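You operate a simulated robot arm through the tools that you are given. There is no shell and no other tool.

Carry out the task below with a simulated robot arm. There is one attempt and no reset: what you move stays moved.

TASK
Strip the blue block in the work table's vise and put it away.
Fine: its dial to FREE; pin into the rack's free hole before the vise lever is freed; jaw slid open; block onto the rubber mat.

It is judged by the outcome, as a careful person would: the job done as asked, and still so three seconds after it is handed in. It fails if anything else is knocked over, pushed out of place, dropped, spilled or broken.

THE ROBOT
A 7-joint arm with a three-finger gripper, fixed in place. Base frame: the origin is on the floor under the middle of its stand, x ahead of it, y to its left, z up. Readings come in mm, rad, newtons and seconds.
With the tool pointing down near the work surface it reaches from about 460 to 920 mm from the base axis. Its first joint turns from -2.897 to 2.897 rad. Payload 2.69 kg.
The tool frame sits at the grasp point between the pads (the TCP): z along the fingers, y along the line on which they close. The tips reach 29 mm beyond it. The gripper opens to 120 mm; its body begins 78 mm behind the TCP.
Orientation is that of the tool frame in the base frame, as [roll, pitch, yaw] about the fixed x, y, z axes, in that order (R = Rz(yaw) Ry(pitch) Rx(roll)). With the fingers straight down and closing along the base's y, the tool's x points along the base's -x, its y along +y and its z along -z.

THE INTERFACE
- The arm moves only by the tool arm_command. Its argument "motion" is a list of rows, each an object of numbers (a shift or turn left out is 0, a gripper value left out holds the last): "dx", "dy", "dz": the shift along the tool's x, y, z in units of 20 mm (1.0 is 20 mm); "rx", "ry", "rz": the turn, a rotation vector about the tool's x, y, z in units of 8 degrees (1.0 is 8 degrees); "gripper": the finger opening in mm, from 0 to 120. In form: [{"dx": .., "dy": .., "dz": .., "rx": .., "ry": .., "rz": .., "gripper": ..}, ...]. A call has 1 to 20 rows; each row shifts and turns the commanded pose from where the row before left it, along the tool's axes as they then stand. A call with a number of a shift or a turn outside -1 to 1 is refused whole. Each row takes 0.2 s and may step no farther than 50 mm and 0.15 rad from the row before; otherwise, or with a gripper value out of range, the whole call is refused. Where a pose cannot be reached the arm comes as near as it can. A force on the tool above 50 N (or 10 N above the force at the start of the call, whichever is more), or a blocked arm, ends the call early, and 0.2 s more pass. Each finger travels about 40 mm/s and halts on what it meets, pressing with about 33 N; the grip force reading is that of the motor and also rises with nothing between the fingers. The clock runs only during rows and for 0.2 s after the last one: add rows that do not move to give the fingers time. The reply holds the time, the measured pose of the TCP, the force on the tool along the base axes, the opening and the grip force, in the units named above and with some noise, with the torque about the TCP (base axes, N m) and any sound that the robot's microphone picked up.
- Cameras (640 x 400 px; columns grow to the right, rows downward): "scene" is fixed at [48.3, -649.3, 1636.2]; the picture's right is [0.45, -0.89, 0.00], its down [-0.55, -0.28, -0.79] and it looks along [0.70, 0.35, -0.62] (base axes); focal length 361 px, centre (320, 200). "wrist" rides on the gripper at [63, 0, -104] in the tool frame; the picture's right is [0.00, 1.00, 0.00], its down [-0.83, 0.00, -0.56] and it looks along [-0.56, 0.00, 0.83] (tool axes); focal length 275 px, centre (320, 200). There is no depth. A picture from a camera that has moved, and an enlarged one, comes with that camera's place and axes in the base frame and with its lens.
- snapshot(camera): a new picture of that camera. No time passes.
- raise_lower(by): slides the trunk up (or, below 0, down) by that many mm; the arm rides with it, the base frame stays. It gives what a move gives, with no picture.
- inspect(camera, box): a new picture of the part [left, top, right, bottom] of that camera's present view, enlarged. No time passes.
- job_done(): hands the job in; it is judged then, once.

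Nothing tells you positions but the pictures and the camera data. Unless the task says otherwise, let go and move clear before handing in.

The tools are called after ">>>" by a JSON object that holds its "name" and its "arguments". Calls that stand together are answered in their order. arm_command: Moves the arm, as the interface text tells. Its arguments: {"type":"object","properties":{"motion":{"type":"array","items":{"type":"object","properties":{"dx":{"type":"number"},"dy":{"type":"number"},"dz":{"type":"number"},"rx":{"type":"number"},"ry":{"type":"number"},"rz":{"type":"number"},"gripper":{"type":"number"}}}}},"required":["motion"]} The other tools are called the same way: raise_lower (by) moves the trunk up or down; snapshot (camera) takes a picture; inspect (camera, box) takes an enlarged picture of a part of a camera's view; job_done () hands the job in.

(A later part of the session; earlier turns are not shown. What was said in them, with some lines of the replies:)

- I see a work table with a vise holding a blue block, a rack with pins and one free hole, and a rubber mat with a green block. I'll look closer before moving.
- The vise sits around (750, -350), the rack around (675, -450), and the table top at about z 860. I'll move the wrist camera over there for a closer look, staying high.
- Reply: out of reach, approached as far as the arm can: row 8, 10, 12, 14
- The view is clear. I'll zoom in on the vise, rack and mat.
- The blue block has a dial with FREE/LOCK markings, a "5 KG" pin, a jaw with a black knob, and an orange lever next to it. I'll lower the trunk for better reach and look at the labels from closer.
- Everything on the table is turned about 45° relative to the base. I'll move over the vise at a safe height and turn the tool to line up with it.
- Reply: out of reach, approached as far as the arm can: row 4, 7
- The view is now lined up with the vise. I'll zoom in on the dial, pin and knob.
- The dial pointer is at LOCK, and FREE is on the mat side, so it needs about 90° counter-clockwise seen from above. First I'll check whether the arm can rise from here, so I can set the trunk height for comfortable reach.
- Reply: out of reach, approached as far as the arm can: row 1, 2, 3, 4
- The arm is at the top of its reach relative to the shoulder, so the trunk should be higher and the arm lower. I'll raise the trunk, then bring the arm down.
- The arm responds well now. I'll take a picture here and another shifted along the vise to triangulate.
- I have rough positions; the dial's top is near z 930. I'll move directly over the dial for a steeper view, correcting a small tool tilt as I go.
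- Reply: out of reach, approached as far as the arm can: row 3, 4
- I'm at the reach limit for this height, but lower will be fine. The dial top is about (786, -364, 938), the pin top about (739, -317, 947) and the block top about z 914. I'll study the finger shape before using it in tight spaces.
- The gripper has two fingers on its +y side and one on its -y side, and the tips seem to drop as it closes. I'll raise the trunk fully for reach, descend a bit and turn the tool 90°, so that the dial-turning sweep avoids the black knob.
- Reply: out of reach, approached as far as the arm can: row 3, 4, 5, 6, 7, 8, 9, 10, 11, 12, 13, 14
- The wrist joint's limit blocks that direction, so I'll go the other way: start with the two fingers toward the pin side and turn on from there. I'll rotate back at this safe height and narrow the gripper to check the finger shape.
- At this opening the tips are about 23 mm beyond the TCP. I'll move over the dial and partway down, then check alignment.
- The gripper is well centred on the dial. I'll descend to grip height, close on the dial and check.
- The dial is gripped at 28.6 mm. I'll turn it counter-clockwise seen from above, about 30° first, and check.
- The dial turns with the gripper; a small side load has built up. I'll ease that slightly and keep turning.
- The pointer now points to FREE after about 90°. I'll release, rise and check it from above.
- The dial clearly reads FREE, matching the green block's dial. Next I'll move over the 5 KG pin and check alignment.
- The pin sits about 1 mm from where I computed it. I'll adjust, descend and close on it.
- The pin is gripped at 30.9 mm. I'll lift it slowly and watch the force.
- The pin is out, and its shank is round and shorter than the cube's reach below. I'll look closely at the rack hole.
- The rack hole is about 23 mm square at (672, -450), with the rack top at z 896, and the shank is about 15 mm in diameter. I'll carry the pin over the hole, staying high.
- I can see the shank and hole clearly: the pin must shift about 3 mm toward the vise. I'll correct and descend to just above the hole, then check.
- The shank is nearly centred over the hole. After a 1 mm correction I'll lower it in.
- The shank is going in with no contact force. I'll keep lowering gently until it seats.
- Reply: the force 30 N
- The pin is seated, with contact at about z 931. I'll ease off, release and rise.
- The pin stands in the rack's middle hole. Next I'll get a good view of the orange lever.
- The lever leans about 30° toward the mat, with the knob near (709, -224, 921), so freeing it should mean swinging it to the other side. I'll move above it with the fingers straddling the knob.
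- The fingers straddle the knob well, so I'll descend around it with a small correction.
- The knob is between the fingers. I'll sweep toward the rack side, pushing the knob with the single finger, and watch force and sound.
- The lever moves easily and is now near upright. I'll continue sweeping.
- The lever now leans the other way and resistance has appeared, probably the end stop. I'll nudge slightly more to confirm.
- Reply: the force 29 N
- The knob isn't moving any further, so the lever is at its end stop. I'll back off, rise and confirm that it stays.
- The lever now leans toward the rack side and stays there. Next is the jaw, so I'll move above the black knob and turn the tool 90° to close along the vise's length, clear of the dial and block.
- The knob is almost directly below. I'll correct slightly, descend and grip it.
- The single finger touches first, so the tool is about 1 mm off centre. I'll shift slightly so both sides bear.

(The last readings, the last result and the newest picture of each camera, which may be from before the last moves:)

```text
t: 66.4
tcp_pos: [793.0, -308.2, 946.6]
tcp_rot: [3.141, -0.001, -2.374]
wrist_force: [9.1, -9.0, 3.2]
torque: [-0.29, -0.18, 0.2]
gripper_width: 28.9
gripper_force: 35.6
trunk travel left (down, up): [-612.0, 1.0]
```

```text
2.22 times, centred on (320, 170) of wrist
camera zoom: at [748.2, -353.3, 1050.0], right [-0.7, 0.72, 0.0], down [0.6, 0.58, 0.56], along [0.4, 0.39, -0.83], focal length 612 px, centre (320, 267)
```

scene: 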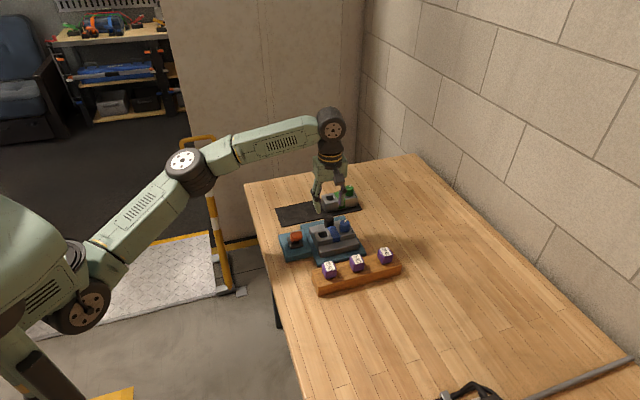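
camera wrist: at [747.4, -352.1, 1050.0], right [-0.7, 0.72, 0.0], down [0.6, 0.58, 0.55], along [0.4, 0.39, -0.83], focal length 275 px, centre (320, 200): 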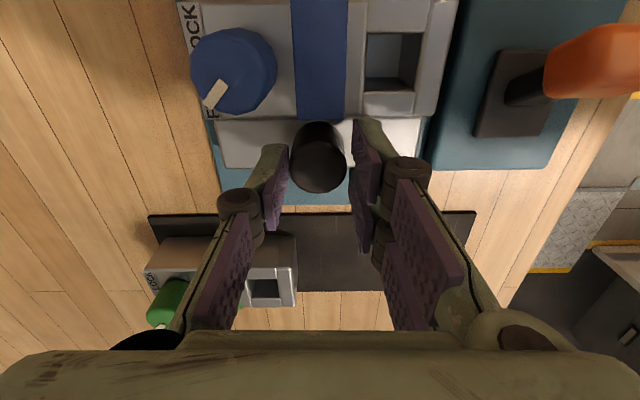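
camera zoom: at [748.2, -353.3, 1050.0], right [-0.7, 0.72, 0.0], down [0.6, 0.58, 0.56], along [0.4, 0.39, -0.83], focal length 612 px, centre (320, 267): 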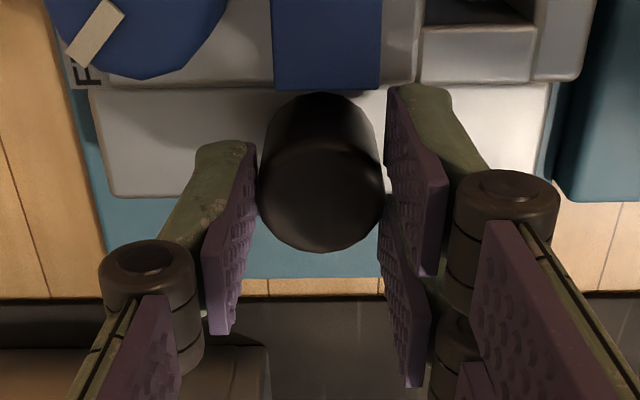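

The knob is gripped at 28.9 mm. I'll now slide it away from the block, toward the mat.

>>> {"name": "arm_command", "arguments": {"motion": [{"dx": -0.2}, {"dx": -0.25}, {"dx": -0.25}, {"dx": -0.25}, {}]}}

>>> {"name": "snapshot", "arguments": {"camera": "wrist"}}

>>> {"name": "inspect", "arguments": {"camera": "scene", "box": [280, 180, 380, 270]}}

```text
t: 67.6
tcp_pos: [807.7, -295.2, 944.8]
tcp_rot: [3.138, -0.002, -2.376]
wrist_force: [0.2, -1.9, -3.9]
torque: [-0.06, -0.07, -0.07]
gripper_width: 28.9
gripper_force: 44.7
trunk travel left (down, up): [-612.0, 1.0]
```

```text
taken
camera wrist: at [762.4, -339.3, 1050.0], right [-0.7, 0.72, 0.0], down [0.6, 0.58, 0.55], along [0.4, 0.39, -0.83], focal length 275 px, centre (320, 200)
```

wrist: 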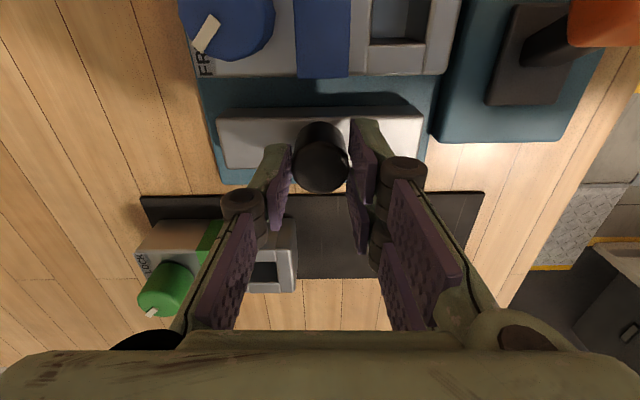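

```text
4.44 times, centred on (330, 225) of scene
camera zoom: at [48.3, -649.3, 1636.2], right [0.45, -0.89, 0.0], down [-0.55, -0.28, -0.79], along [0.7, 0.35, -0.62], focal length 1604 px, centre (276, 89)
```

zoom: 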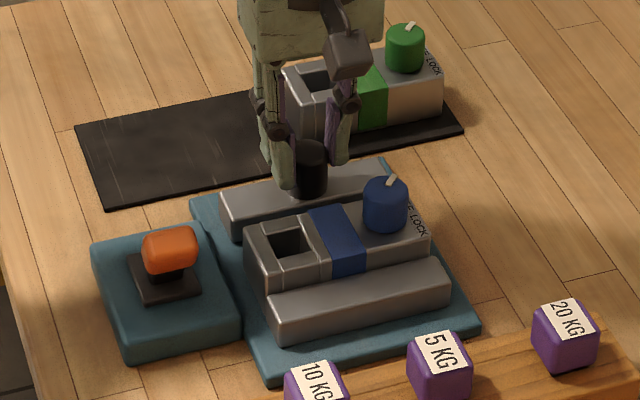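

The jaw slides freely. I'll keep opening until it stops.

>>> {"name": "arm_command", "arguments": {"motion": [{"dx": -0.25}, {"dx": -0.25}, {"dx": -0.2}, {"dx": -0.2}, {}]}}

>>> {"name": "inspect", "arguments": {"camera": "wrist", "box": [140, 0, 480, 260]}}

>>> {"name": "inspect", "arguments": {"camera": "scene", "box": [280, 180, 380, 270]}}

```text
t: 68.8
tcp_pos: [821.5, -282.8, 945.4]
tcp_rot: [3.139, -0.002, -2.375]
wrist_force: [-8.2, 5.7, -4.5]
torque: [-0.05, 0.43, 0.01]
gripper_width: 28.6
gripper_force: 45.2
trunk travel left (down, up): [-612.0, 1.0]
```

```text
1.54 times, centred on (310, 130) of wrist
camera zoom: at [775.1, -326.7, 1050.0], right [-0.7, 0.72, 0.0], down [0.6, 0.58, 0.55], along [0.4, 0.39, -0.83], focal length 424 px, centre (335, 308)
```

zoom: 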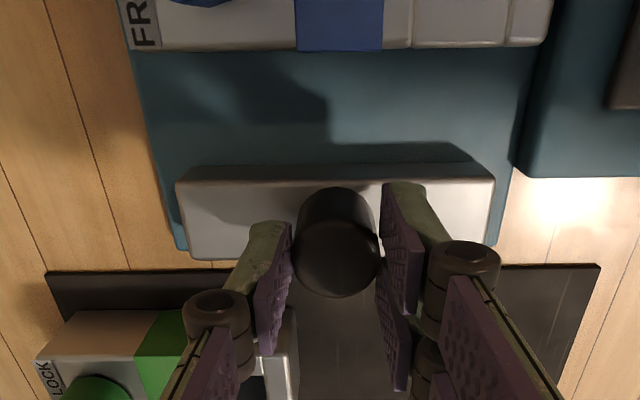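

```text
4.44 times, centred on (330, 225) of scene
camera zoom: at [48.3, -649.3, 1636.2], right [0.45, -0.89, 0.0], down [-0.55, -0.28, -0.79], along [0.7, 0.35, -0.62], focal length 1604 px, centre (276, 89)
```

zoom: 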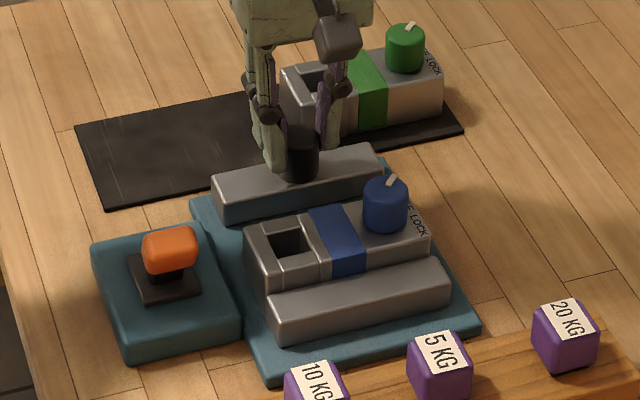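

>>> {"name": "arm_command", "arguments": {"motion": [{"dx": -0.15, "dy": 0.03}, {"dx": -0.15}, {"dx": -0.1}, {}]}}

>>> {"name": "inspect", "arguments": {"camera": "wrist", "box": [140, 0, 480, 260]}}

```text
t: 69.8
tcp_pos: [822.5, -279.7, 945.0]
tcp_rot: [3.138, -0.007, -2.38]
wrist_force: [-28.8, -7.6, -14.0]
torque: [-0.22, 0.66, 0.08]
gripper_width: 29.1
gripper_force: 45.2
trunk travel left (down, up): [-612.0, 1.0]
```

```text
1.54 times, centred on (310, 130) of wrist
camera zoom: at [777.8, -323.7, 1050.7], right [-0.69, 0.72, 0.0], down [0.6, 0.58, 0.55], along [0.4, 0.38, -0.83], focal length 424 px, centre (335, 308)
```

zoom: 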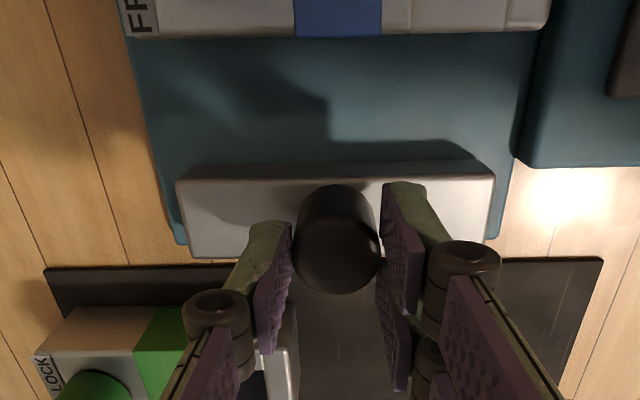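

The jaw has reached its end stop, fully open at about 40 mm. I'll relieve the load, release and rise.

>>> {"name": "arm_command", "arguments": {"motion": [{"dx": 0.15}, {}, {"gripper": 60}, {}, {}, {"dz": -0.6}, {"dz": -0.8}, {"dz": -0.8}, {"dz": -0.8}, {"dz": -0.5}, {}]}}

>>> {"name": "snapshot", "arguments": {"camera": "wrist"}}

>>> {"name": "inspect", "arguments": {"camera": "scene", "box": [270, 170, 390, 280]}}

```text
t: 72.2
tcp_pos: [823.3, -280.8, 1017.7]
tcp_rot: [3.141, -0.002, -2.376]
wrist_force: [-0.4, -0.4, -0.9]
torque: [0.02, 0.04, 0.0]
gripper_width: 60.0
gripper_force: 0.1
trunk travel left (down, up): [-612.0, 1.0]
```

```text
taken
camera wrist: at [778.1, -324.2, 1121.2], right [-0.7, 0.72, 0.0], down [0.6, 0.58, 0.55], along [0.4, 0.39, -0.83], focal length 275 px, centre (320, 200)
```

wrist: 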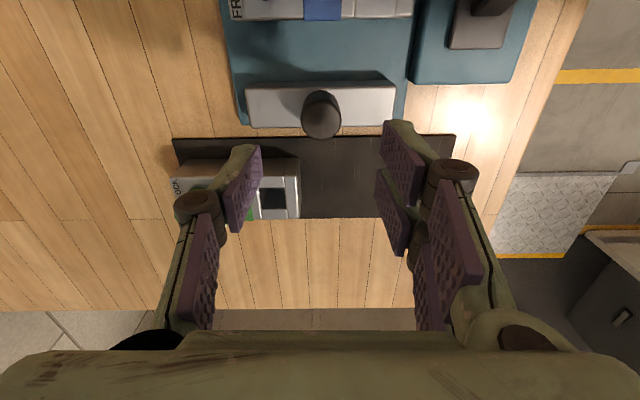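

```text
3.64 times, centred on (330, 225) of scene
camera zoom: at [48.3, -649.3, 1636.2], right [0.45, -0.89, 0.0], down [-0.55, -0.28, -0.79], along [0.7, 0.35, -0.62], focal length 1313 px, centre (284, 109)
```

zoom: 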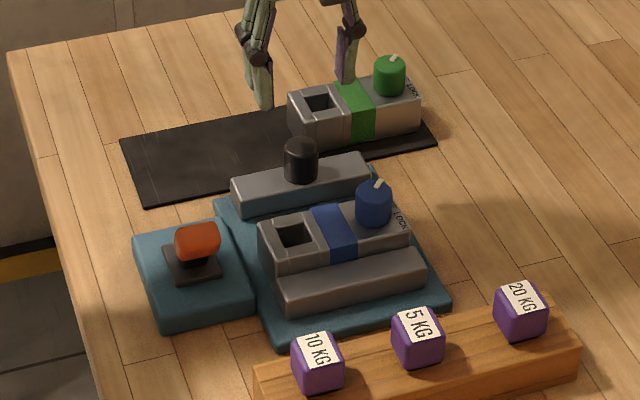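

The jaw is open. I'll measure the mat and the green block to pick a clear spot.

>>> {"name": "inspect", "arguments": {"camera": "wrist", "box": [240, 100, 480, 250]}}

>>> {"name": "inspect", "arguments": {"camera": "wrist", "box": [150, 110, 310, 230]}}

>>> {"name": "inspect", "arguments": {"camera": "scene", "box": [265, 170, 375, 240]}}

```text
2.67 times, centred on (360, 175) of wrist
camera zoom: at [778.1, -324.2, 1121.2], right [-0.7, 0.72, 0.0], down [0.6, 0.58, 0.55], along [0.4, 0.39, -0.83], focal length 734 px, centre (213, 267)
```

zoom: 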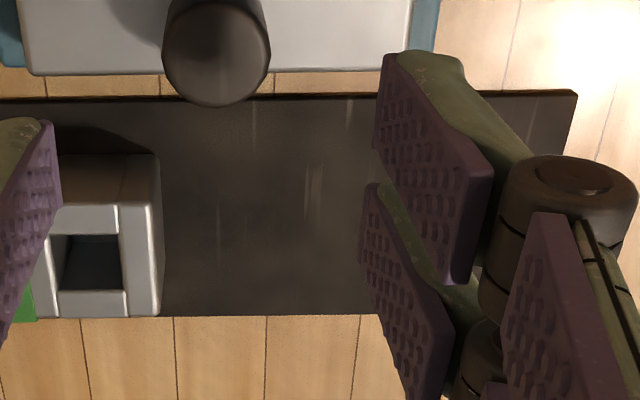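

```text
3.33 times, centred on (230, 170) of wrist
camera zoom: at [778.1, -324.2, 1121.2], right [-0.7, 0.72, 0.0], down [0.6, 0.58, 0.55], along [0.4, 0.39, -0.83], focal length 918 px, centre (620, 300)
```

zoom: 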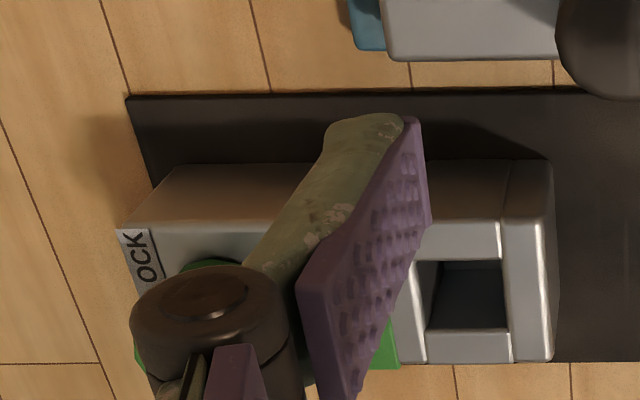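

```text
5.71 times, centred on (320, 205) of scene
camera zoom: at [48.3, -649.3, 1636.2], right [0.45, -0.89, 0.0], down [-0.55, -0.28, -0.79], along [0.7, 0.35, -0.62], focal length 2063 px, centre (320, 171)
```

zoom: 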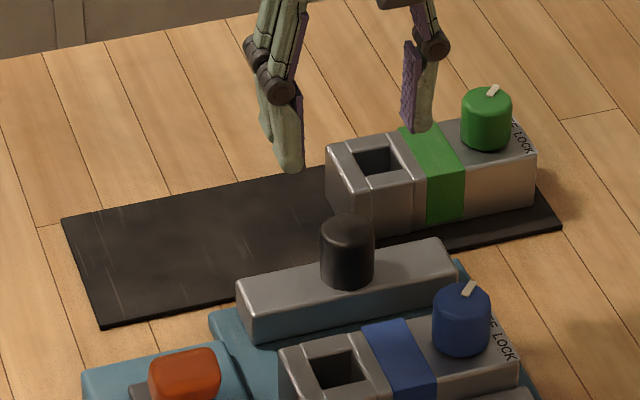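

The block is about 116 mm long with its centre near u=773, and the mat has about 155 mm free beside the green block. I'll turn the tool back to close across the block and move above it.

>>> {"name": "arm_command", "arguments": {"motion": [{"rz": -0.9375, "gripper": 70}, {"rz": -0.9375}, {"rz": -0.9375}, {"rz": -0.9375}, {"rz": -0.9375}, {"rz": -0.9375}, {"rz": -0.9375}, {"rz": -0.9375}, {"rz": -0.9375}, {"rz": -0.9375}, {"rz": -0.9375}, {"rz": -0.9375}, {"dy": 0.85}, {"dy": 0.85}, {"dy": 0.85}, {"dy": 0.85}, {"dy": 0.84}, {}, {}]}}

>>> {"name": "snapshot", "arguments": {"camera": "wrist"}}

>>> {"name": "inspect", "arguments": {"camera": "wrist", "box": [220, 40, 420, 200]}}

```text
t: 76.2
tcp_pos: [761.2, -337.8, 1015.8]
tcp_rot: [3.139, -0.001, -0.804]
wrist_force: [0.6, 0.2, 0.1]
torque: [0.0, 0.01, -0.03]
gripper_width: 70.1
gripper_force: 0.1
trunk travel left (down, up): [-612.0, 1.0]
```

```text
taken
camera wrist: at [803.9, -382.7, 1120.0], right [-0.72, -0.7, 0.0], down [-0.58, 0.6, 0.56], along [-0.39, 0.4, -0.83], focal length 275 px, centre (320, 200)
```

wrist: 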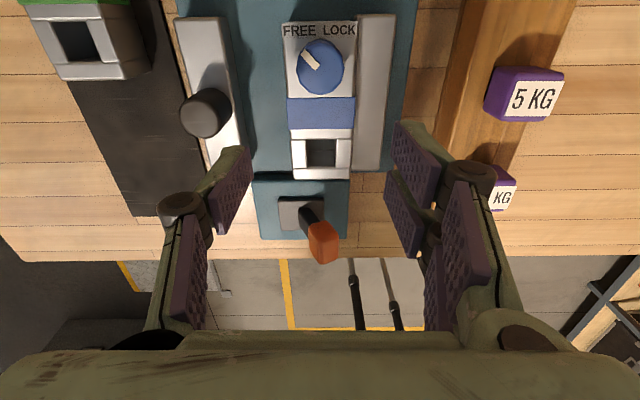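

```text
2.50 times, centred on (320, 120) of wrist
camera zoom: at [803.9, -382.7, 1120.0], right [-0.72, -0.7, 0.0], down [-0.58, 0.6, 0.56], along [-0.39, 0.4, -0.83], focal length 688 px, centre (320, 400)
```

zoom: 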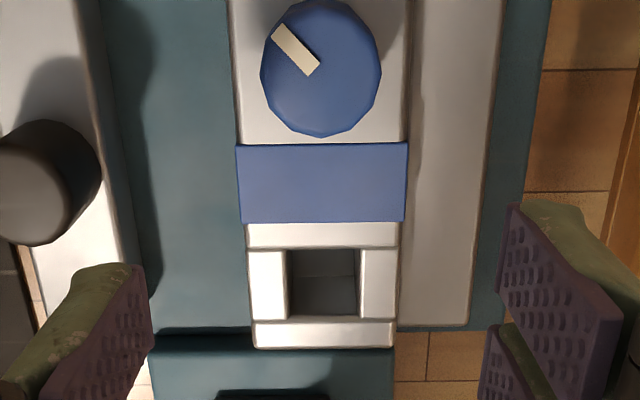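

The block is well centred between the open fingers. I'll descend to about 18 mm overlap, clear of the fixed jaw, and close on it.

>>> {"name": "arm_command", "arguments": {"motion": [{"dx": 0.1, "dy": 0.05, "dz": 0.8}, {"dz": 0.8}, {"dz": 0.8}, {"dz": 0.8}, {"dz": 0.8}, {"dz": 0.8}, {}, {"gripper": 42}, {}, {}, {}, {}]}}

>>> {"name": "snapshot", "arguments": {"camera": "wrist"}}

>>> {"name": "inspect", "arguments": {"camera": "scene", "box": [290, 180, 390, 270]}}

```text
t: 78.8
tcp_pos: [761.6, -340.5, 923.0]
tcp_rot: [3.141, -0.006, -0.807]
wrist_force: [-2.9, -11.5, 27.4]
torque: [-0.68, 0.97, 0.31]
gripper_width: 53.4
gripper_force: 8.7
trunk travel left (down, up): [-612.0, 1.0]
```

```text
taken
camera wrist: at [803.6, -386.0, 1028.1], right [-0.72, -0.7, 0.0], down [-0.58, 0.6, 0.55], along [-0.39, 0.4, -0.83], focal length 275 px, centre (320, 200)
```

wrist: 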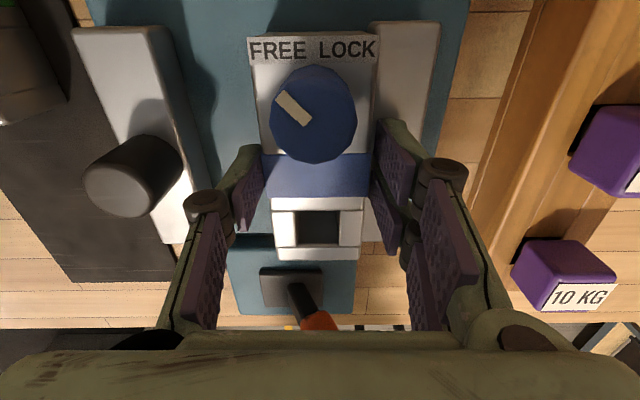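

```text
4.44 times, centred on (340, 225) of scene
camera zoom: at [48.3, -649.3, 1636.2], right [0.45, -0.89, 0.0], down [-0.55, -0.28, -0.79], along [0.7, 0.35, -0.62], focal length 1604 px, centre (231, 89)
```

zoom: 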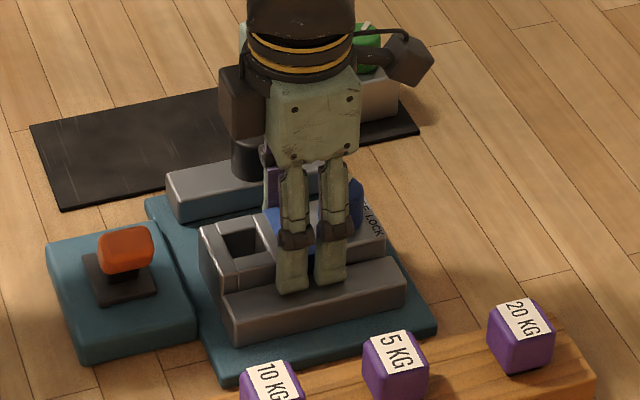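

The tips are touching the fixed jaw's top, with about 27 N upward. I'll open slightly, raise a few millimetres and close again.

>>> {"name": "arm_command", "arguments": {"motion": [{"gripper": 64}, {"dz": -0.2}, {"dz": -0.1}, {}, {}]}}

>>> {"name": "inspect", "arguments": {"camera": "wrist", "box": [200, 80, 480, 260]}}

```text
t: 80.0
tcp_pos: [762.9, -340.7, 926.0]
tcp_rot: [3.14, 0.002, -0.805]
wrist_force: [-0.5, 0.9, -0.1]
torque: [-0.01, 0.01, 0.01]
gripper_width: 64.0
gripper_force: 0.0
trunk travel left (down, up): [-612.0, 1.0]
```

```text
2.22 times, centred on (340, 170) of wrist
camera zoom: at [806.5, -385.4, 1029.9], right [-0.72, -0.7, 0.0], down [-0.58, 0.6, 0.56], along [-0.39, 0.4, -0.83], focal length 612 px, centre (276, 267)
```

zoom: 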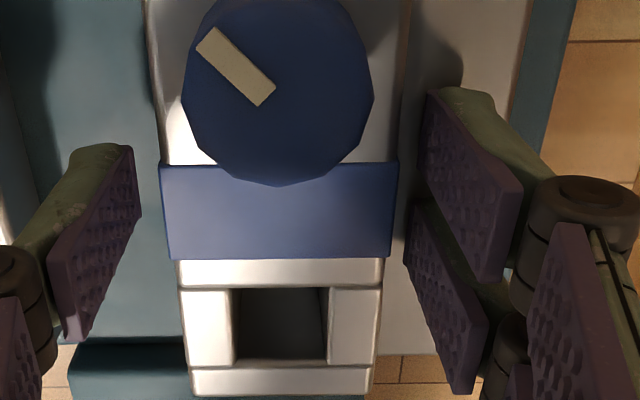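

>>> {"name": "arm_command", "arguments": {"motion": [{"gripper": 40}, {}, {}, {}, {}]}}

>>> {"name": "inspect", "arguments": {"camera": "wrist", "box": [200, 80, 480, 260]}}

>>> {"name": "inspect", "arguments": {"camera": "scene", "box": [290, 180, 390, 270]}}

```text
t: 81.2
tcp_pos: [762.9, -341.3, 926.4]
tcp_rot: [3.141, 0.001, -0.805]
wrist_force: [1.7, -0.3, 0.7]
torque: [0.12, -0.15, 0.23]
gripper_width: 49.5
gripper_force: 32.8
trunk travel left (down, up): [-612.0, 1.0]
```

```text
2.22 times, centred on (340, 170) of wrist
camera zoom: at [806.6, -385.3, 1030.3], right [-0.72, -0.7, 0.0], down [-0.58, 0.6, 0.56], along [-0.39, 0.4, -0.83], focal length 612 px, centre (276, 267)
```

zoom: 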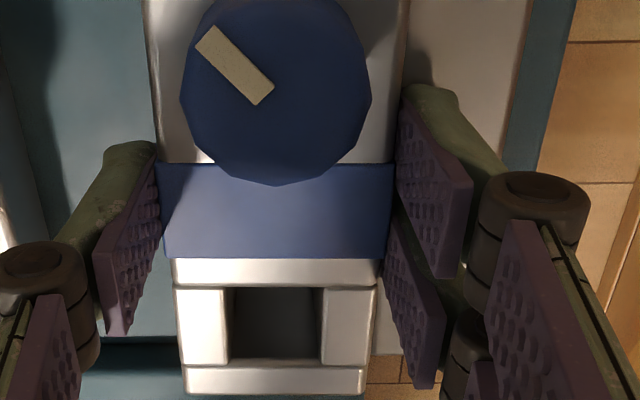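

```text
4.44 times, centred on (340, 225) of scene
camera zoom: at [48.3, -649.3, 1636.2], right [0.45, -0.89, 0.0], down [-0.55, -0.28, -0.79], along [0.7, 0.35, -0.62], focal length 1604 px, centre (231, 89)
```

zoom: 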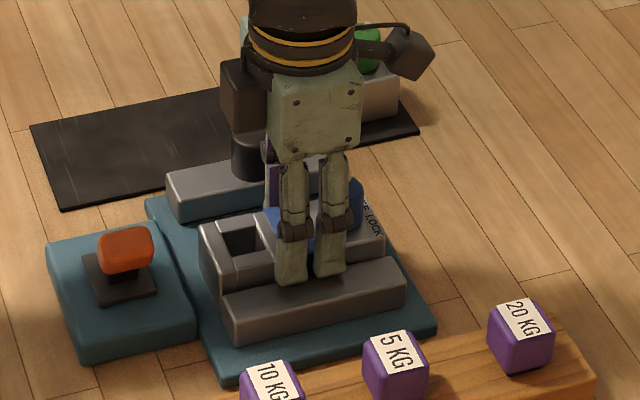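

The block is gripped at 49.5 mm with full force. I'll lift slowly and check.

>>> {"name": "arm_command", "arguments": {"motion": [{"dz": -0.2}, {"dz": -0.25}, {"dz": -0.3}, {}, {}]}}

>>> {"name": "inspect", "arguments": {"camera": "wrist", "box": [200, 80, 480, 260]}}

>>> {"name": "inspect", "arguments": {"camera": "scene", "box": [290, 180, 390, 270]}}

```text
t: 82.4
tcp_pos: [763.0, -339.8, 940.1]
tcp_rot: [3.139, 0.003, -0.804]
wrist_force: [1.7, 2.8, -5.0]
torque: [0.25, -0.08, 0.18]
gripper_width: 49.5
gripper_force: 32.8
trunk travel left (down, up): [-612.0, 1.0]
```

```text
2.22 times, centred on (340, 170) of wrist
camera zoom: at [806.6, -385.2, 1044.6], right [-0.72, -0.7, 0.0], down [-0.58, 0.6, 0.56], along [-0.39, 0.4, -0.83], focal length 612 px, centre (276, 267)
```

zoom: 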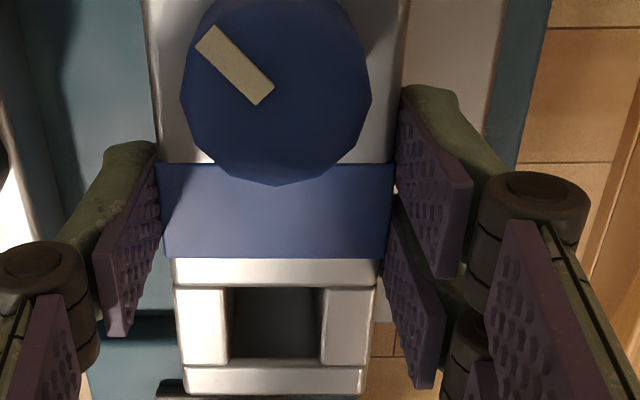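

```text
4.44 times, centred on (340, 225) of scene
camera zoom: at [48.3, -649.3, 1636.2], right [0.45, -0.89, 0.0], down [-0.55, -0.28, -0.79], along [0.7, 0.35, -0.62], focal length 1604 px, centre (231, 89)
```

zoom: 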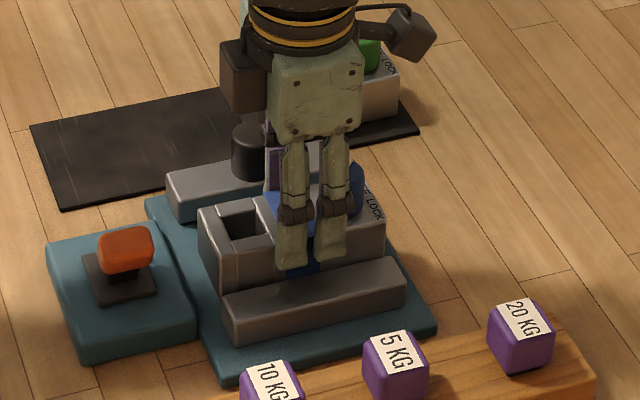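

The block lifts cleanly at about 0.5 kg. I'll raise it above the black knob and carry it over the mat's free part.

>>> {"name": "arm_command", "arguments": {"motion": [{"dz": -0.7}, {"dz": -0.8}, {"dz": -0.8}, {"dz": -0.8}, {"dz": -0.2}, {}, {}]}}

>>> {"name": "snapshot", "arguments": {"camera": "scene"}}

>>> {"name": "inspect", "arguments": {"camera": "scene", "box": [270, 150, 390, 270]}}

```text
t: 84.0
tcp_pos: [764.2, -340.2, 1007.1]
tcp_rot: [3.139, 0.002, -0.804]
wrist_force: [-0.1, 0.3, -4.2]
torque: [-0.02, 0.05, 0.01]
gripper_width: 49.7
gripper_force: 33.1
trunk travel left (down, up): [-612.0, 1.0]
```

```text
taken
```

scene: 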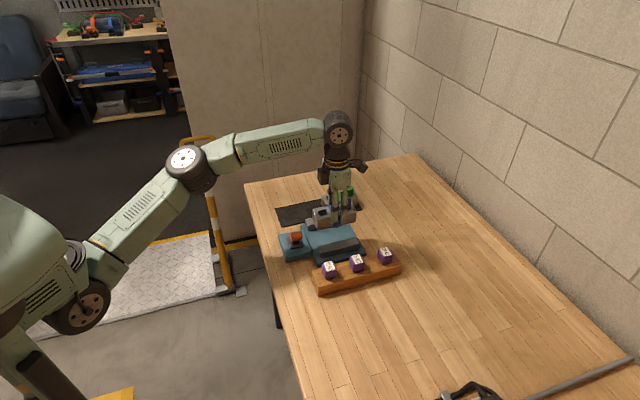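

```text
3.33 times, centred on (330, 210) of scene
camera zoom: at [48.3, -649.3, 1636.2], right [0.45, -0.89, 0.0], down [-0.55, -0.28, -0.79], along [0.7, 0.35, -0.62], focal length 1203 px, centre (287, 167)
```

zoom: 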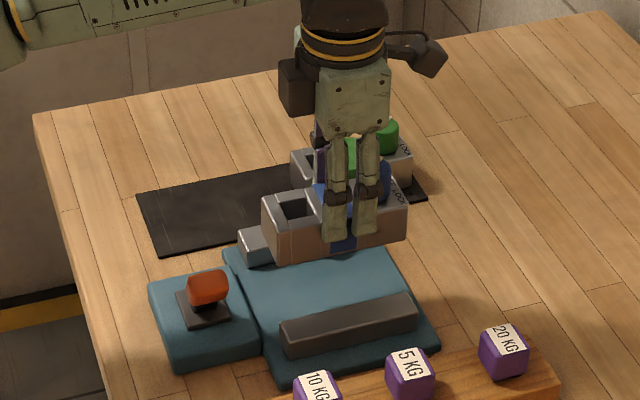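

>>> {"name": "arm_command", "arguments": {"motion": [{"dx": -0.3256, "dy": -0.9333}, {"dx": -0.3256, "dy": -0.9333}, {"dx": -0.3256, "dy": -0.9333}, {"dx": -0.3256, "dy": -0.9333}, {"dx": -0.3256, "dy": -0.9333}, {"dx": -0.3256, "dy": -0.9333}, {"dx": -0.3256, "dy": -0.9333}, {"dx": -0.3256, "dy": -0.9333}, {"dx": -0.3256, "dy": -0.9333}, {}, {}]}}

>>> {"name": "snapshot", "arguments": {"camera": "wrist"}}

>>> {"name": "snapshot", "arguments": {"camera": "scene"}}

>>> {"name": "inspect", "arguments": {"camera": "scene", "box": [250, 140, 380, 240]}}

```text
t: 86.4
tcp_pos: [844.9, -182.0, 1006.7]
tcp_rot: [3.139, 0.003, -0.804]
wrist_force: [-0.1, -0.5, -4.0]
torque: [0.02, 0.0, -0.01]
gripper_width: 49.8
gripper_force: 32.6
trunk travel left (down, up): [-612.0, 1.0]
```

```text
taken
camera wrist: at [888.3, -226.8, 1110.3], right [-0.72, -0.7, 0.0], down [-0.58, 0.6, 0.56], along [-0.39, 0.4, -0.83], focal length 275 px, centre (320, 200)
```

wrist: 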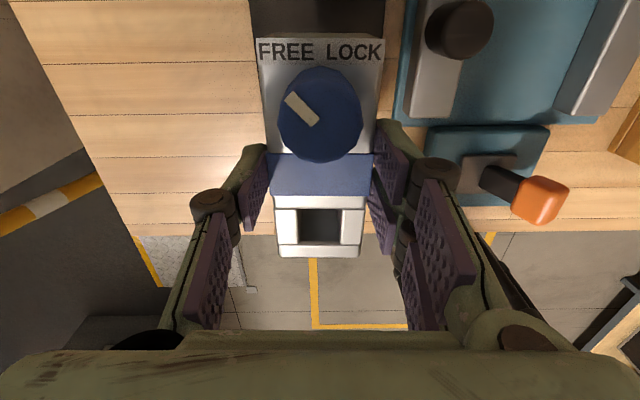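

```text
taken
```

scene: 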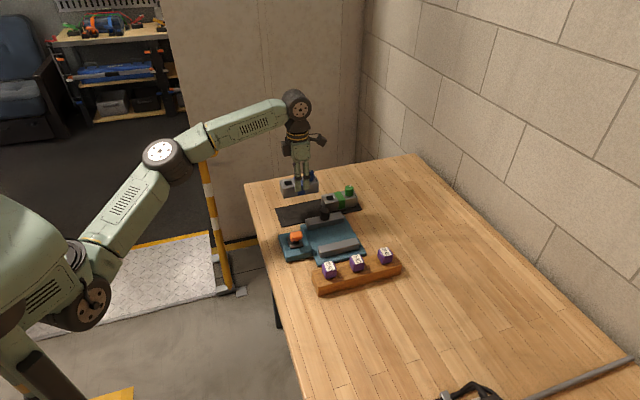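

```text
4.00 times, centred on (315, 190) of scene
camera zoom: at [48.3, -649.3, 1636.2], right [0.45, -0.89, 0.0], down [-0.55, -0.28, -0.79], along [0.7, 0.35, -0.62], focal length 1444 px, centre (340, 240)
```

zoom: 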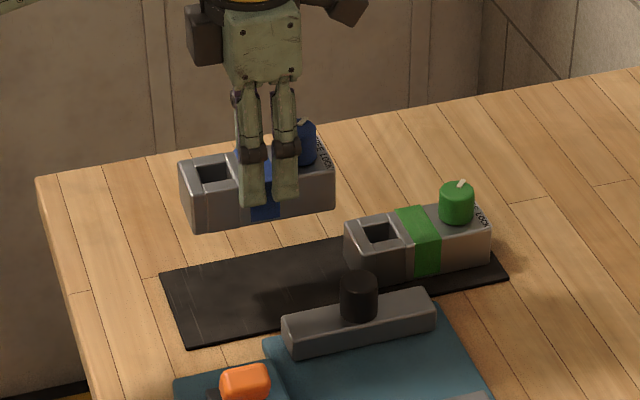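

The block hangs over the free part of the mat, centred across its width. I'll descend most of the way and check.

>>> {"name": "arm_command", "arguments": {"motion": [{"dz": 0.75}, {"dz": 0.75}, {"dz": 0.75}, {"dz": 0.75}, {"dz": 0.6}, {}, {}]}}

>>> {"name": "snapshot", "arguments": {"camera": "wrist"}}

>>> {"name": "inspect", "arguments": {"camera": "scene", "box": [260, 150, 380, 240]}}

```text
t: 88.0
tcp_pos: [844.9, -180.6, 933.7]
tcp_rot: [3.14, 0.003, -0.804]
wrist_force: [-0.1, 0.3, -4.9]
torque: [0.02, 0.01, 0.01]
gripper_width: 49.7
gripper_force: 32.9
trunk travel left (down, up): [-612.0, 1.0]
```

```text
taken
camera wrist: at [888.0, -226.8, 1038.9], right [-0.72, -0.7, 0.0], down [-0.58, 0.6, 0.56], along [-0.39, 0.4, -0.83], focal length 275 px, centre (320, 200)
```

wrist: 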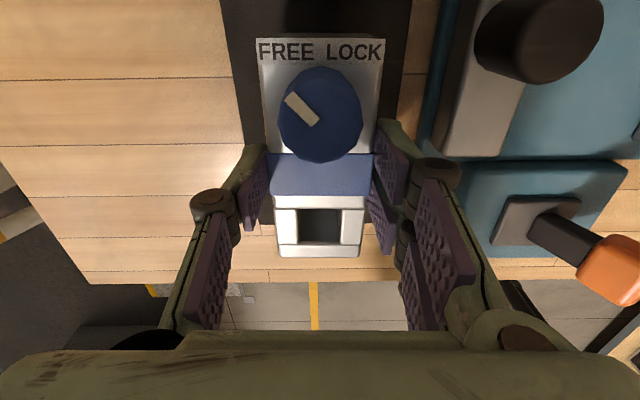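

```text
4.44 times, centred on (320, 195) of scene
camera zoom: at [48.3, -649.3, 1636.2], right [0.45, -0.89, 0.0], down [-0.55, -0.28, -0.79], along [0.7, 0.35, -0.62], focal length 1604 px, centre (320, 222)
```

zoom: 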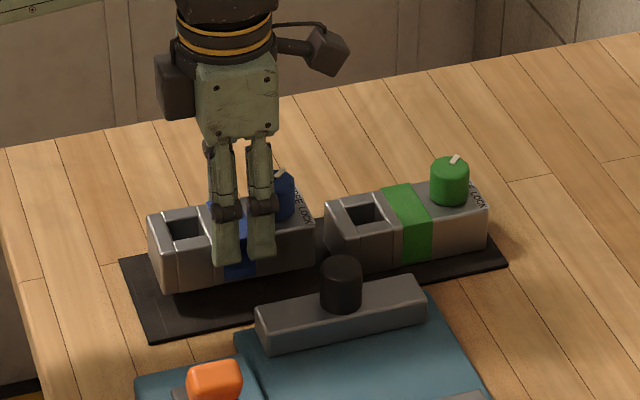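

It's about 13 mm above the mat with a good gap to the green block. I'll lower gently to contact.

>>> {"name": "arm_command", "arguments": {"motion": [{"dz": 0.2}, {"dz": 0.2}, {"dz": 0.1}, {"dz": 0.1}, {}]}}

>>> {"name": "inspect", "arguments": {"camera": "scene", "box": [260, 150, 380, 240]}}

```text
t: 89.2
tcp_pos: [845.1, -181.4, 923.0]
tcp_rot: [3.14, 0.001, -0.804]
wrist_force: [-0.2, -0.6, -3.0]
torque: [0.01, 0.02, -0.03]
gripper_width: 49.8
gripper_force: 33.2
trunk travel left (down, up): [-612.0, 1.0]
```

```text
4.44 times, centred on (320, 195) of scene
camera zoom: at [48.3, -649.3, 1636.2], right [0.45, -0.89, 0.0], down [-0.55, -0.28, -0.79], along [0.7, 0.35, -0.62], focal length 1604 px, centre (320, 222)
```

zoom: 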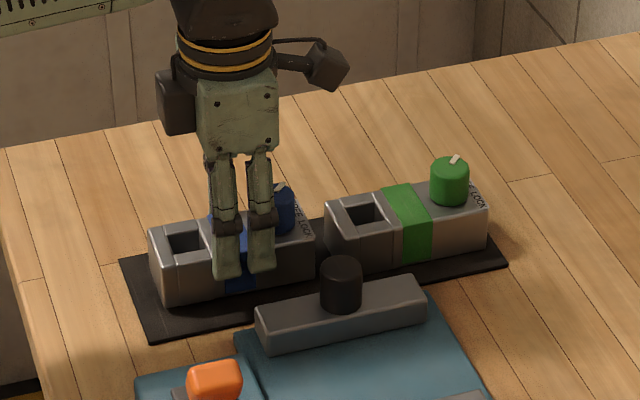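

>>> {"name": "arm_command", "arguments": {"motion": [{"dz": 0.1}, {"dz": 0.08}, {}]}}

```text
t: 90.0
tcp_pos: [844.5, -181.4, 918.6]
tcp_rot: [3.14, 0.001, -0.804]
wrist_force: [0.4, -0.7, -4.5]
torque: [0.01, -0.02, 0.02]
gripper_width: 49.7
gripper_force: 33.2
trunk travel left (down, up): [-612.0, 1.0]
```

The block is still hanging free, with no contact at z 918.6. I'll continue down in small steps.

>>> {"name": "arm_command", "arguments": {"motion": [{"dz": 0.06}, {"dz": 0.06}, {"dz": 0.06}, {}]}}

>>> {"name": "inspect", "arguments": {"camera": "scene", "box": [260, 150, 380, 240]}}

```text
t: 91.0
tcp_pos: [844.5, -182.1, 918.3]
tcp_rot: [3.141, -0.004, -0.804]
wrist_force: [7.3, -5.0, 15.8]
torque: [0.36, 0.25, -0.04]
gripper_width: 49.7
gripper_force: 33.6
trunk travel left (down, up): [-612.0, 1.0]
```

```text
4.44 times, centred on (320, 195) of scene
camera zoom: at [48.3, -649.3, 1636.2], right [0.45, -0.89, 0.0], down [-0.55, -0.28, -0.79], along [0.7, 0.35, -0.62], focal length 1604 px, centre (320, 222)
```

zoom: 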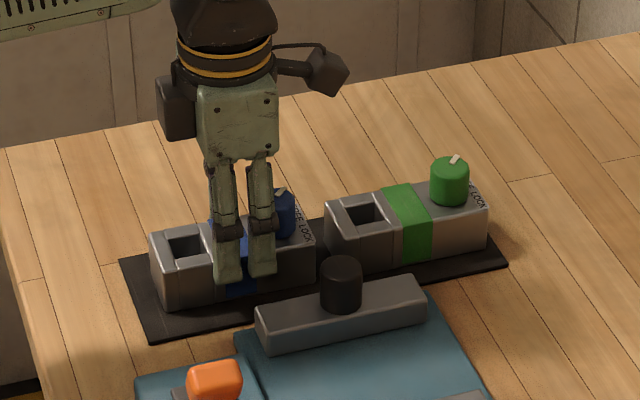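

Contact: the block rests on the mat. I'll ease the downward force, open moderately and rise straight up.

>>> {"name": "arm_command", "arguments": {"motion": [{"dz": -0.1}, {}, {"gripper": 64}, {}, {}, {"dz": -0.4}, {"dz": -0.7}, {"dz": -0.8}, {"dz": -0.8}, {"dz": -0.8}, {"dz": -0.8}, {}]}}

>>> {"name": "snapshot", "arguments": {"camera": "wrist"}}

>>> {"name": "snapshot", "arguments": {"camera": "scene"}}

>>> {"name": "inspect", "arguments": {"camera": "scene", "box": [260, 150, 420, 300]}}

```text
t: 93.6
tcp_pos: [843.9, -181.8, 1003.1]
tcp_rot: [3.14, -0.001, -0.806]
wrist_force: [-0.1, 0.7, 0.3]
torque: [-0.02, 0.02, -0.01]
gripper_width: 63.8
gripper_force: 0.0
trunk travel left (down, up): [-612.0, 1.0]
```

```text
taken
camera wrist: at [887.8, -226.0, 1108.0], right [-0.72, -0.7, 0.0], down [-0.58, 0.6, 0.56], along [-0.39, 0.4, -0.83], focal length 275 px, centre (320, 200)
```

wrist: 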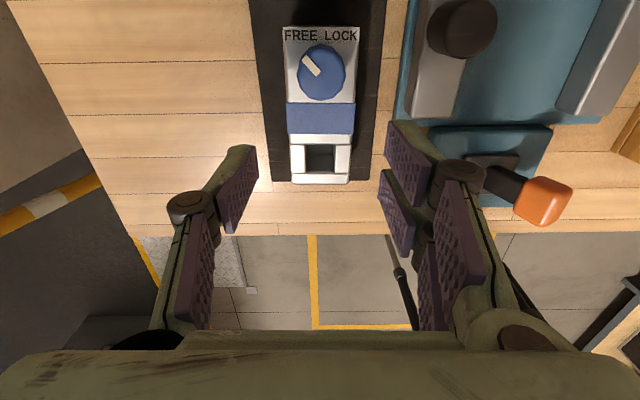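

```text
taken
```

scene: 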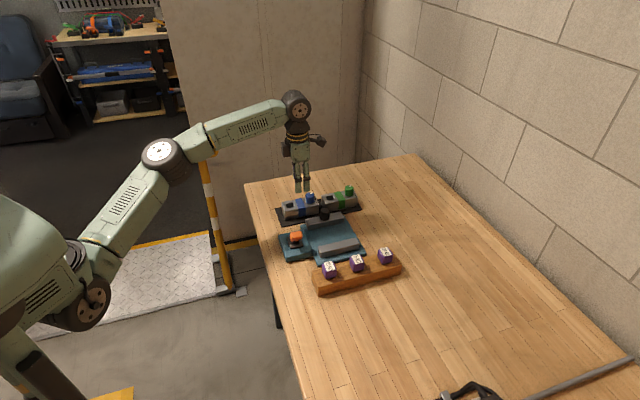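

```text
2.67 times, centred on (340, 225) of scene
camera zoom: at [48.3, -649.3, 1636.2], right [0.45, -0.89, 0.0], down [-0.55, -0.28, -0.79], along [0.7, 0.35, -0.62], focal length 963 px, centre (267, 133)
```

zoom: 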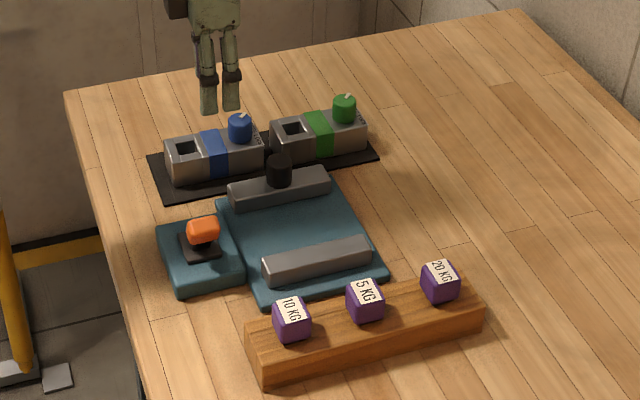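

All the steps look complete. I'll zoom in for a final check of the dial, pin, lever, jaw and block.

>>> {"name": "inspect", "arguments": {"camera": "scene", "box": [270, 175, 370, 235]}}

>>> {"name": "inspect", "arguments": {"camera": "scene", "box": [300, 230, 420, 300]}}

>>> {"name": "inspect", "arguments": {"camera": "wrist", "box": [220, 0, 420, 200]}}

>>> {"name": "inspect", "arguments": {"camera": "scene", "box": [270, 200, 370, 270]}}

```text
6.40 times, centred on (320, 205) of scene
camera zoom: at [48.3, -649.3, 1636.2], right [0.45, -0.89, 0.0], down [-0.55, -0.28, -0.79], along [0.7, 0.35, -0.62], focal length 2310 px, centre (320, 168)
```

zoom: 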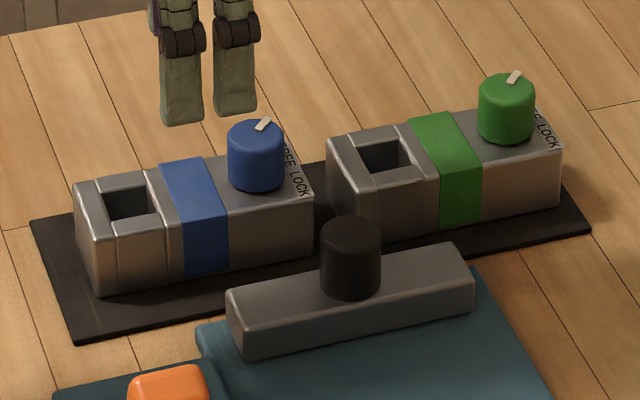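

```text
5.33 times, centred on (360, 265) of scene
camera zoom: at [48.3, -649.3, 1636.2], right [0.45, -0.89, 0.0], down [-0.55, -0.28, -0.79], along [0.7, 0.35, -0.62], focal length 1925 px, centre (107, -147)
```

zoom: 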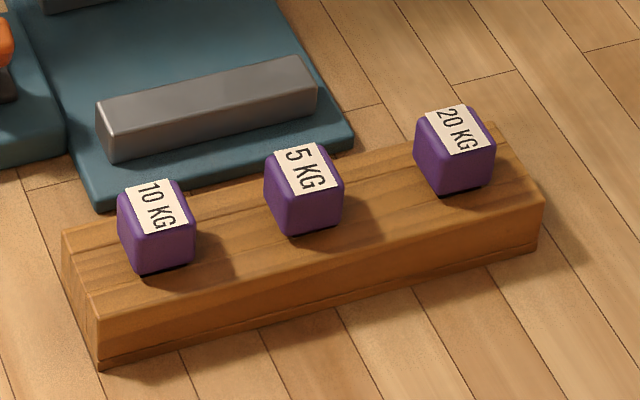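

```text
2.00 times, centred on (320, 100) of wrist
camera zoom: at [887.8, -226.0, 1108.0], right [-0.72, -0.7, 0.0], down [-0.58, 0.6, 0.56], along [-0.39, 0.4, -0.83], focal length 551 px, centre (320, 400)
```

zoom: 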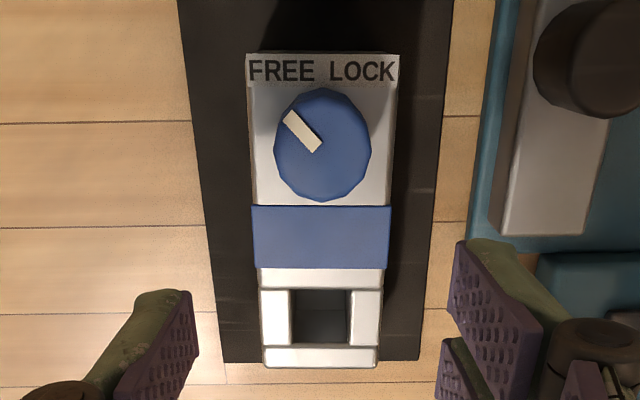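

```text
5.71 times, centred on (320, 235) of scene
camera zoom: at [48.3, -649.3, 1636.2], right [0.45, -0.89, 0.0], down [-0.55, -0.28, -0.79], along [0.7, 0.35, -0.62], focal length 2063 px, centre (320, 0)
```

zoom: 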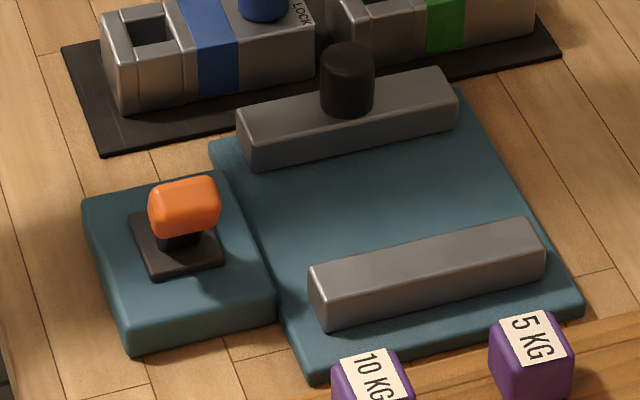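

Everything checks out: dial at FREE, the pin seated level with the others, lever thrown, jaw open, and the block flat on the mat clear of the green one. I'll retreat a bit further before handing in.

>>> {"name": "arm_command", "arguments": {"motion": [{"dx": -0.6, "dy": 0.62, "dz": -0.1}, {"dx": -0.6, "dy": 0.62, "dz": -0.3}, {"dx": -0.6, "dy": 0.62, "dz": -0.5}, {"dx": -0.6, "dy": 0.62, "dz": -0.5}, {"dx": -0.6, "dy": 0.62, "dz": -0.5}, {"dx": -0.6, "dy": 0.62, "dz": -0.5}, {"dx": -0.6, "dy": 0.62}, {"dx": -0.6, "dy": 0.62}, {}, {}]}}

>>> {"name": "snapshot", "arguments": {"camera": "scene"}}

>>> {"name": "inspect", "arguments": {"camera": "scene", "box": [260, 150, 420, 300]}}

```text
t: 95.8
tcp_pos: [704.8, -182.0, 1051.9]
tcp_rot: [3.14, 0.003, -0.805]
wrist_force: [0.0, -0.3, 0.7]
torque: [-0.02, 0.06, -0.02]
gripper_width: 64.2
gripper_force: 0.1
trunk travel left (down, up): [-612.0, 1.0]
```

```text
taken
```

scene: 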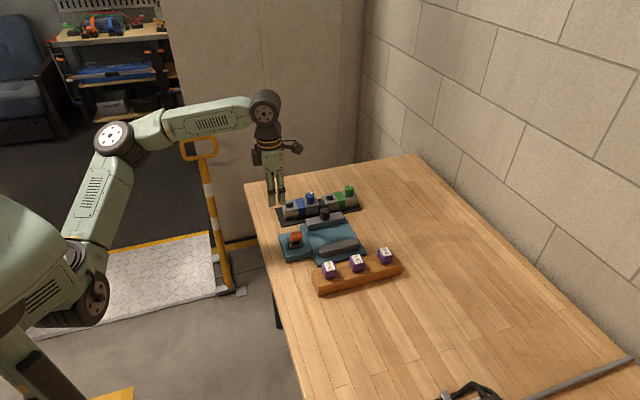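

```text
2.67 times, centred on (340, 225) of scene
camera zoom: at [48.3, -649.3, 1636.2], right [0.45, -0.89, 0.0], down [-0.55, -0.28, -0.79], along [0.7, 0.35, -0.62], focal length 963 px, centre (267, 133)
```

zoom: 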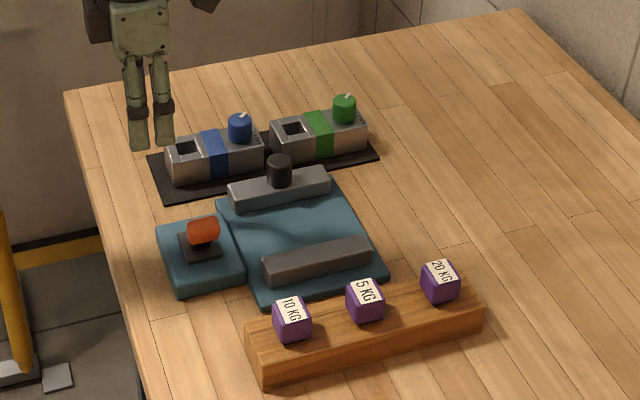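

The arm is clear and everything on the table is settled and in place. I'm handing in the job.

>>> {"name": "job_done", "arguments": {}}

```text
The job is handed in.
```

The blue block is stripped and lying flat on the rubber mat, beside the green one and clear of it. I handed the job in with the arm empty and well clear of the table. The tool only confirmed the hand-in and gave no verdict.

- **Dial:** turned about 90° from LOCK; the pointer now matches the FREE position on the green block.
- **Pin:** the 5 KG pin is seated in the rack's middle hole. It went in before I touched the lever.
- **Lever:** pushed over to its other end stop, and it stayed there.
- **Jaw:** slid about 40 mm open, to its end stop.

While lining up on the block, the fingertips pressed on top of the vise's fixed jaw (about 27 N). I backed off and re-gripped. In the pictures afterwards, nothing there had visibly moved. I saw nothing else on the table knocked over or shifted.
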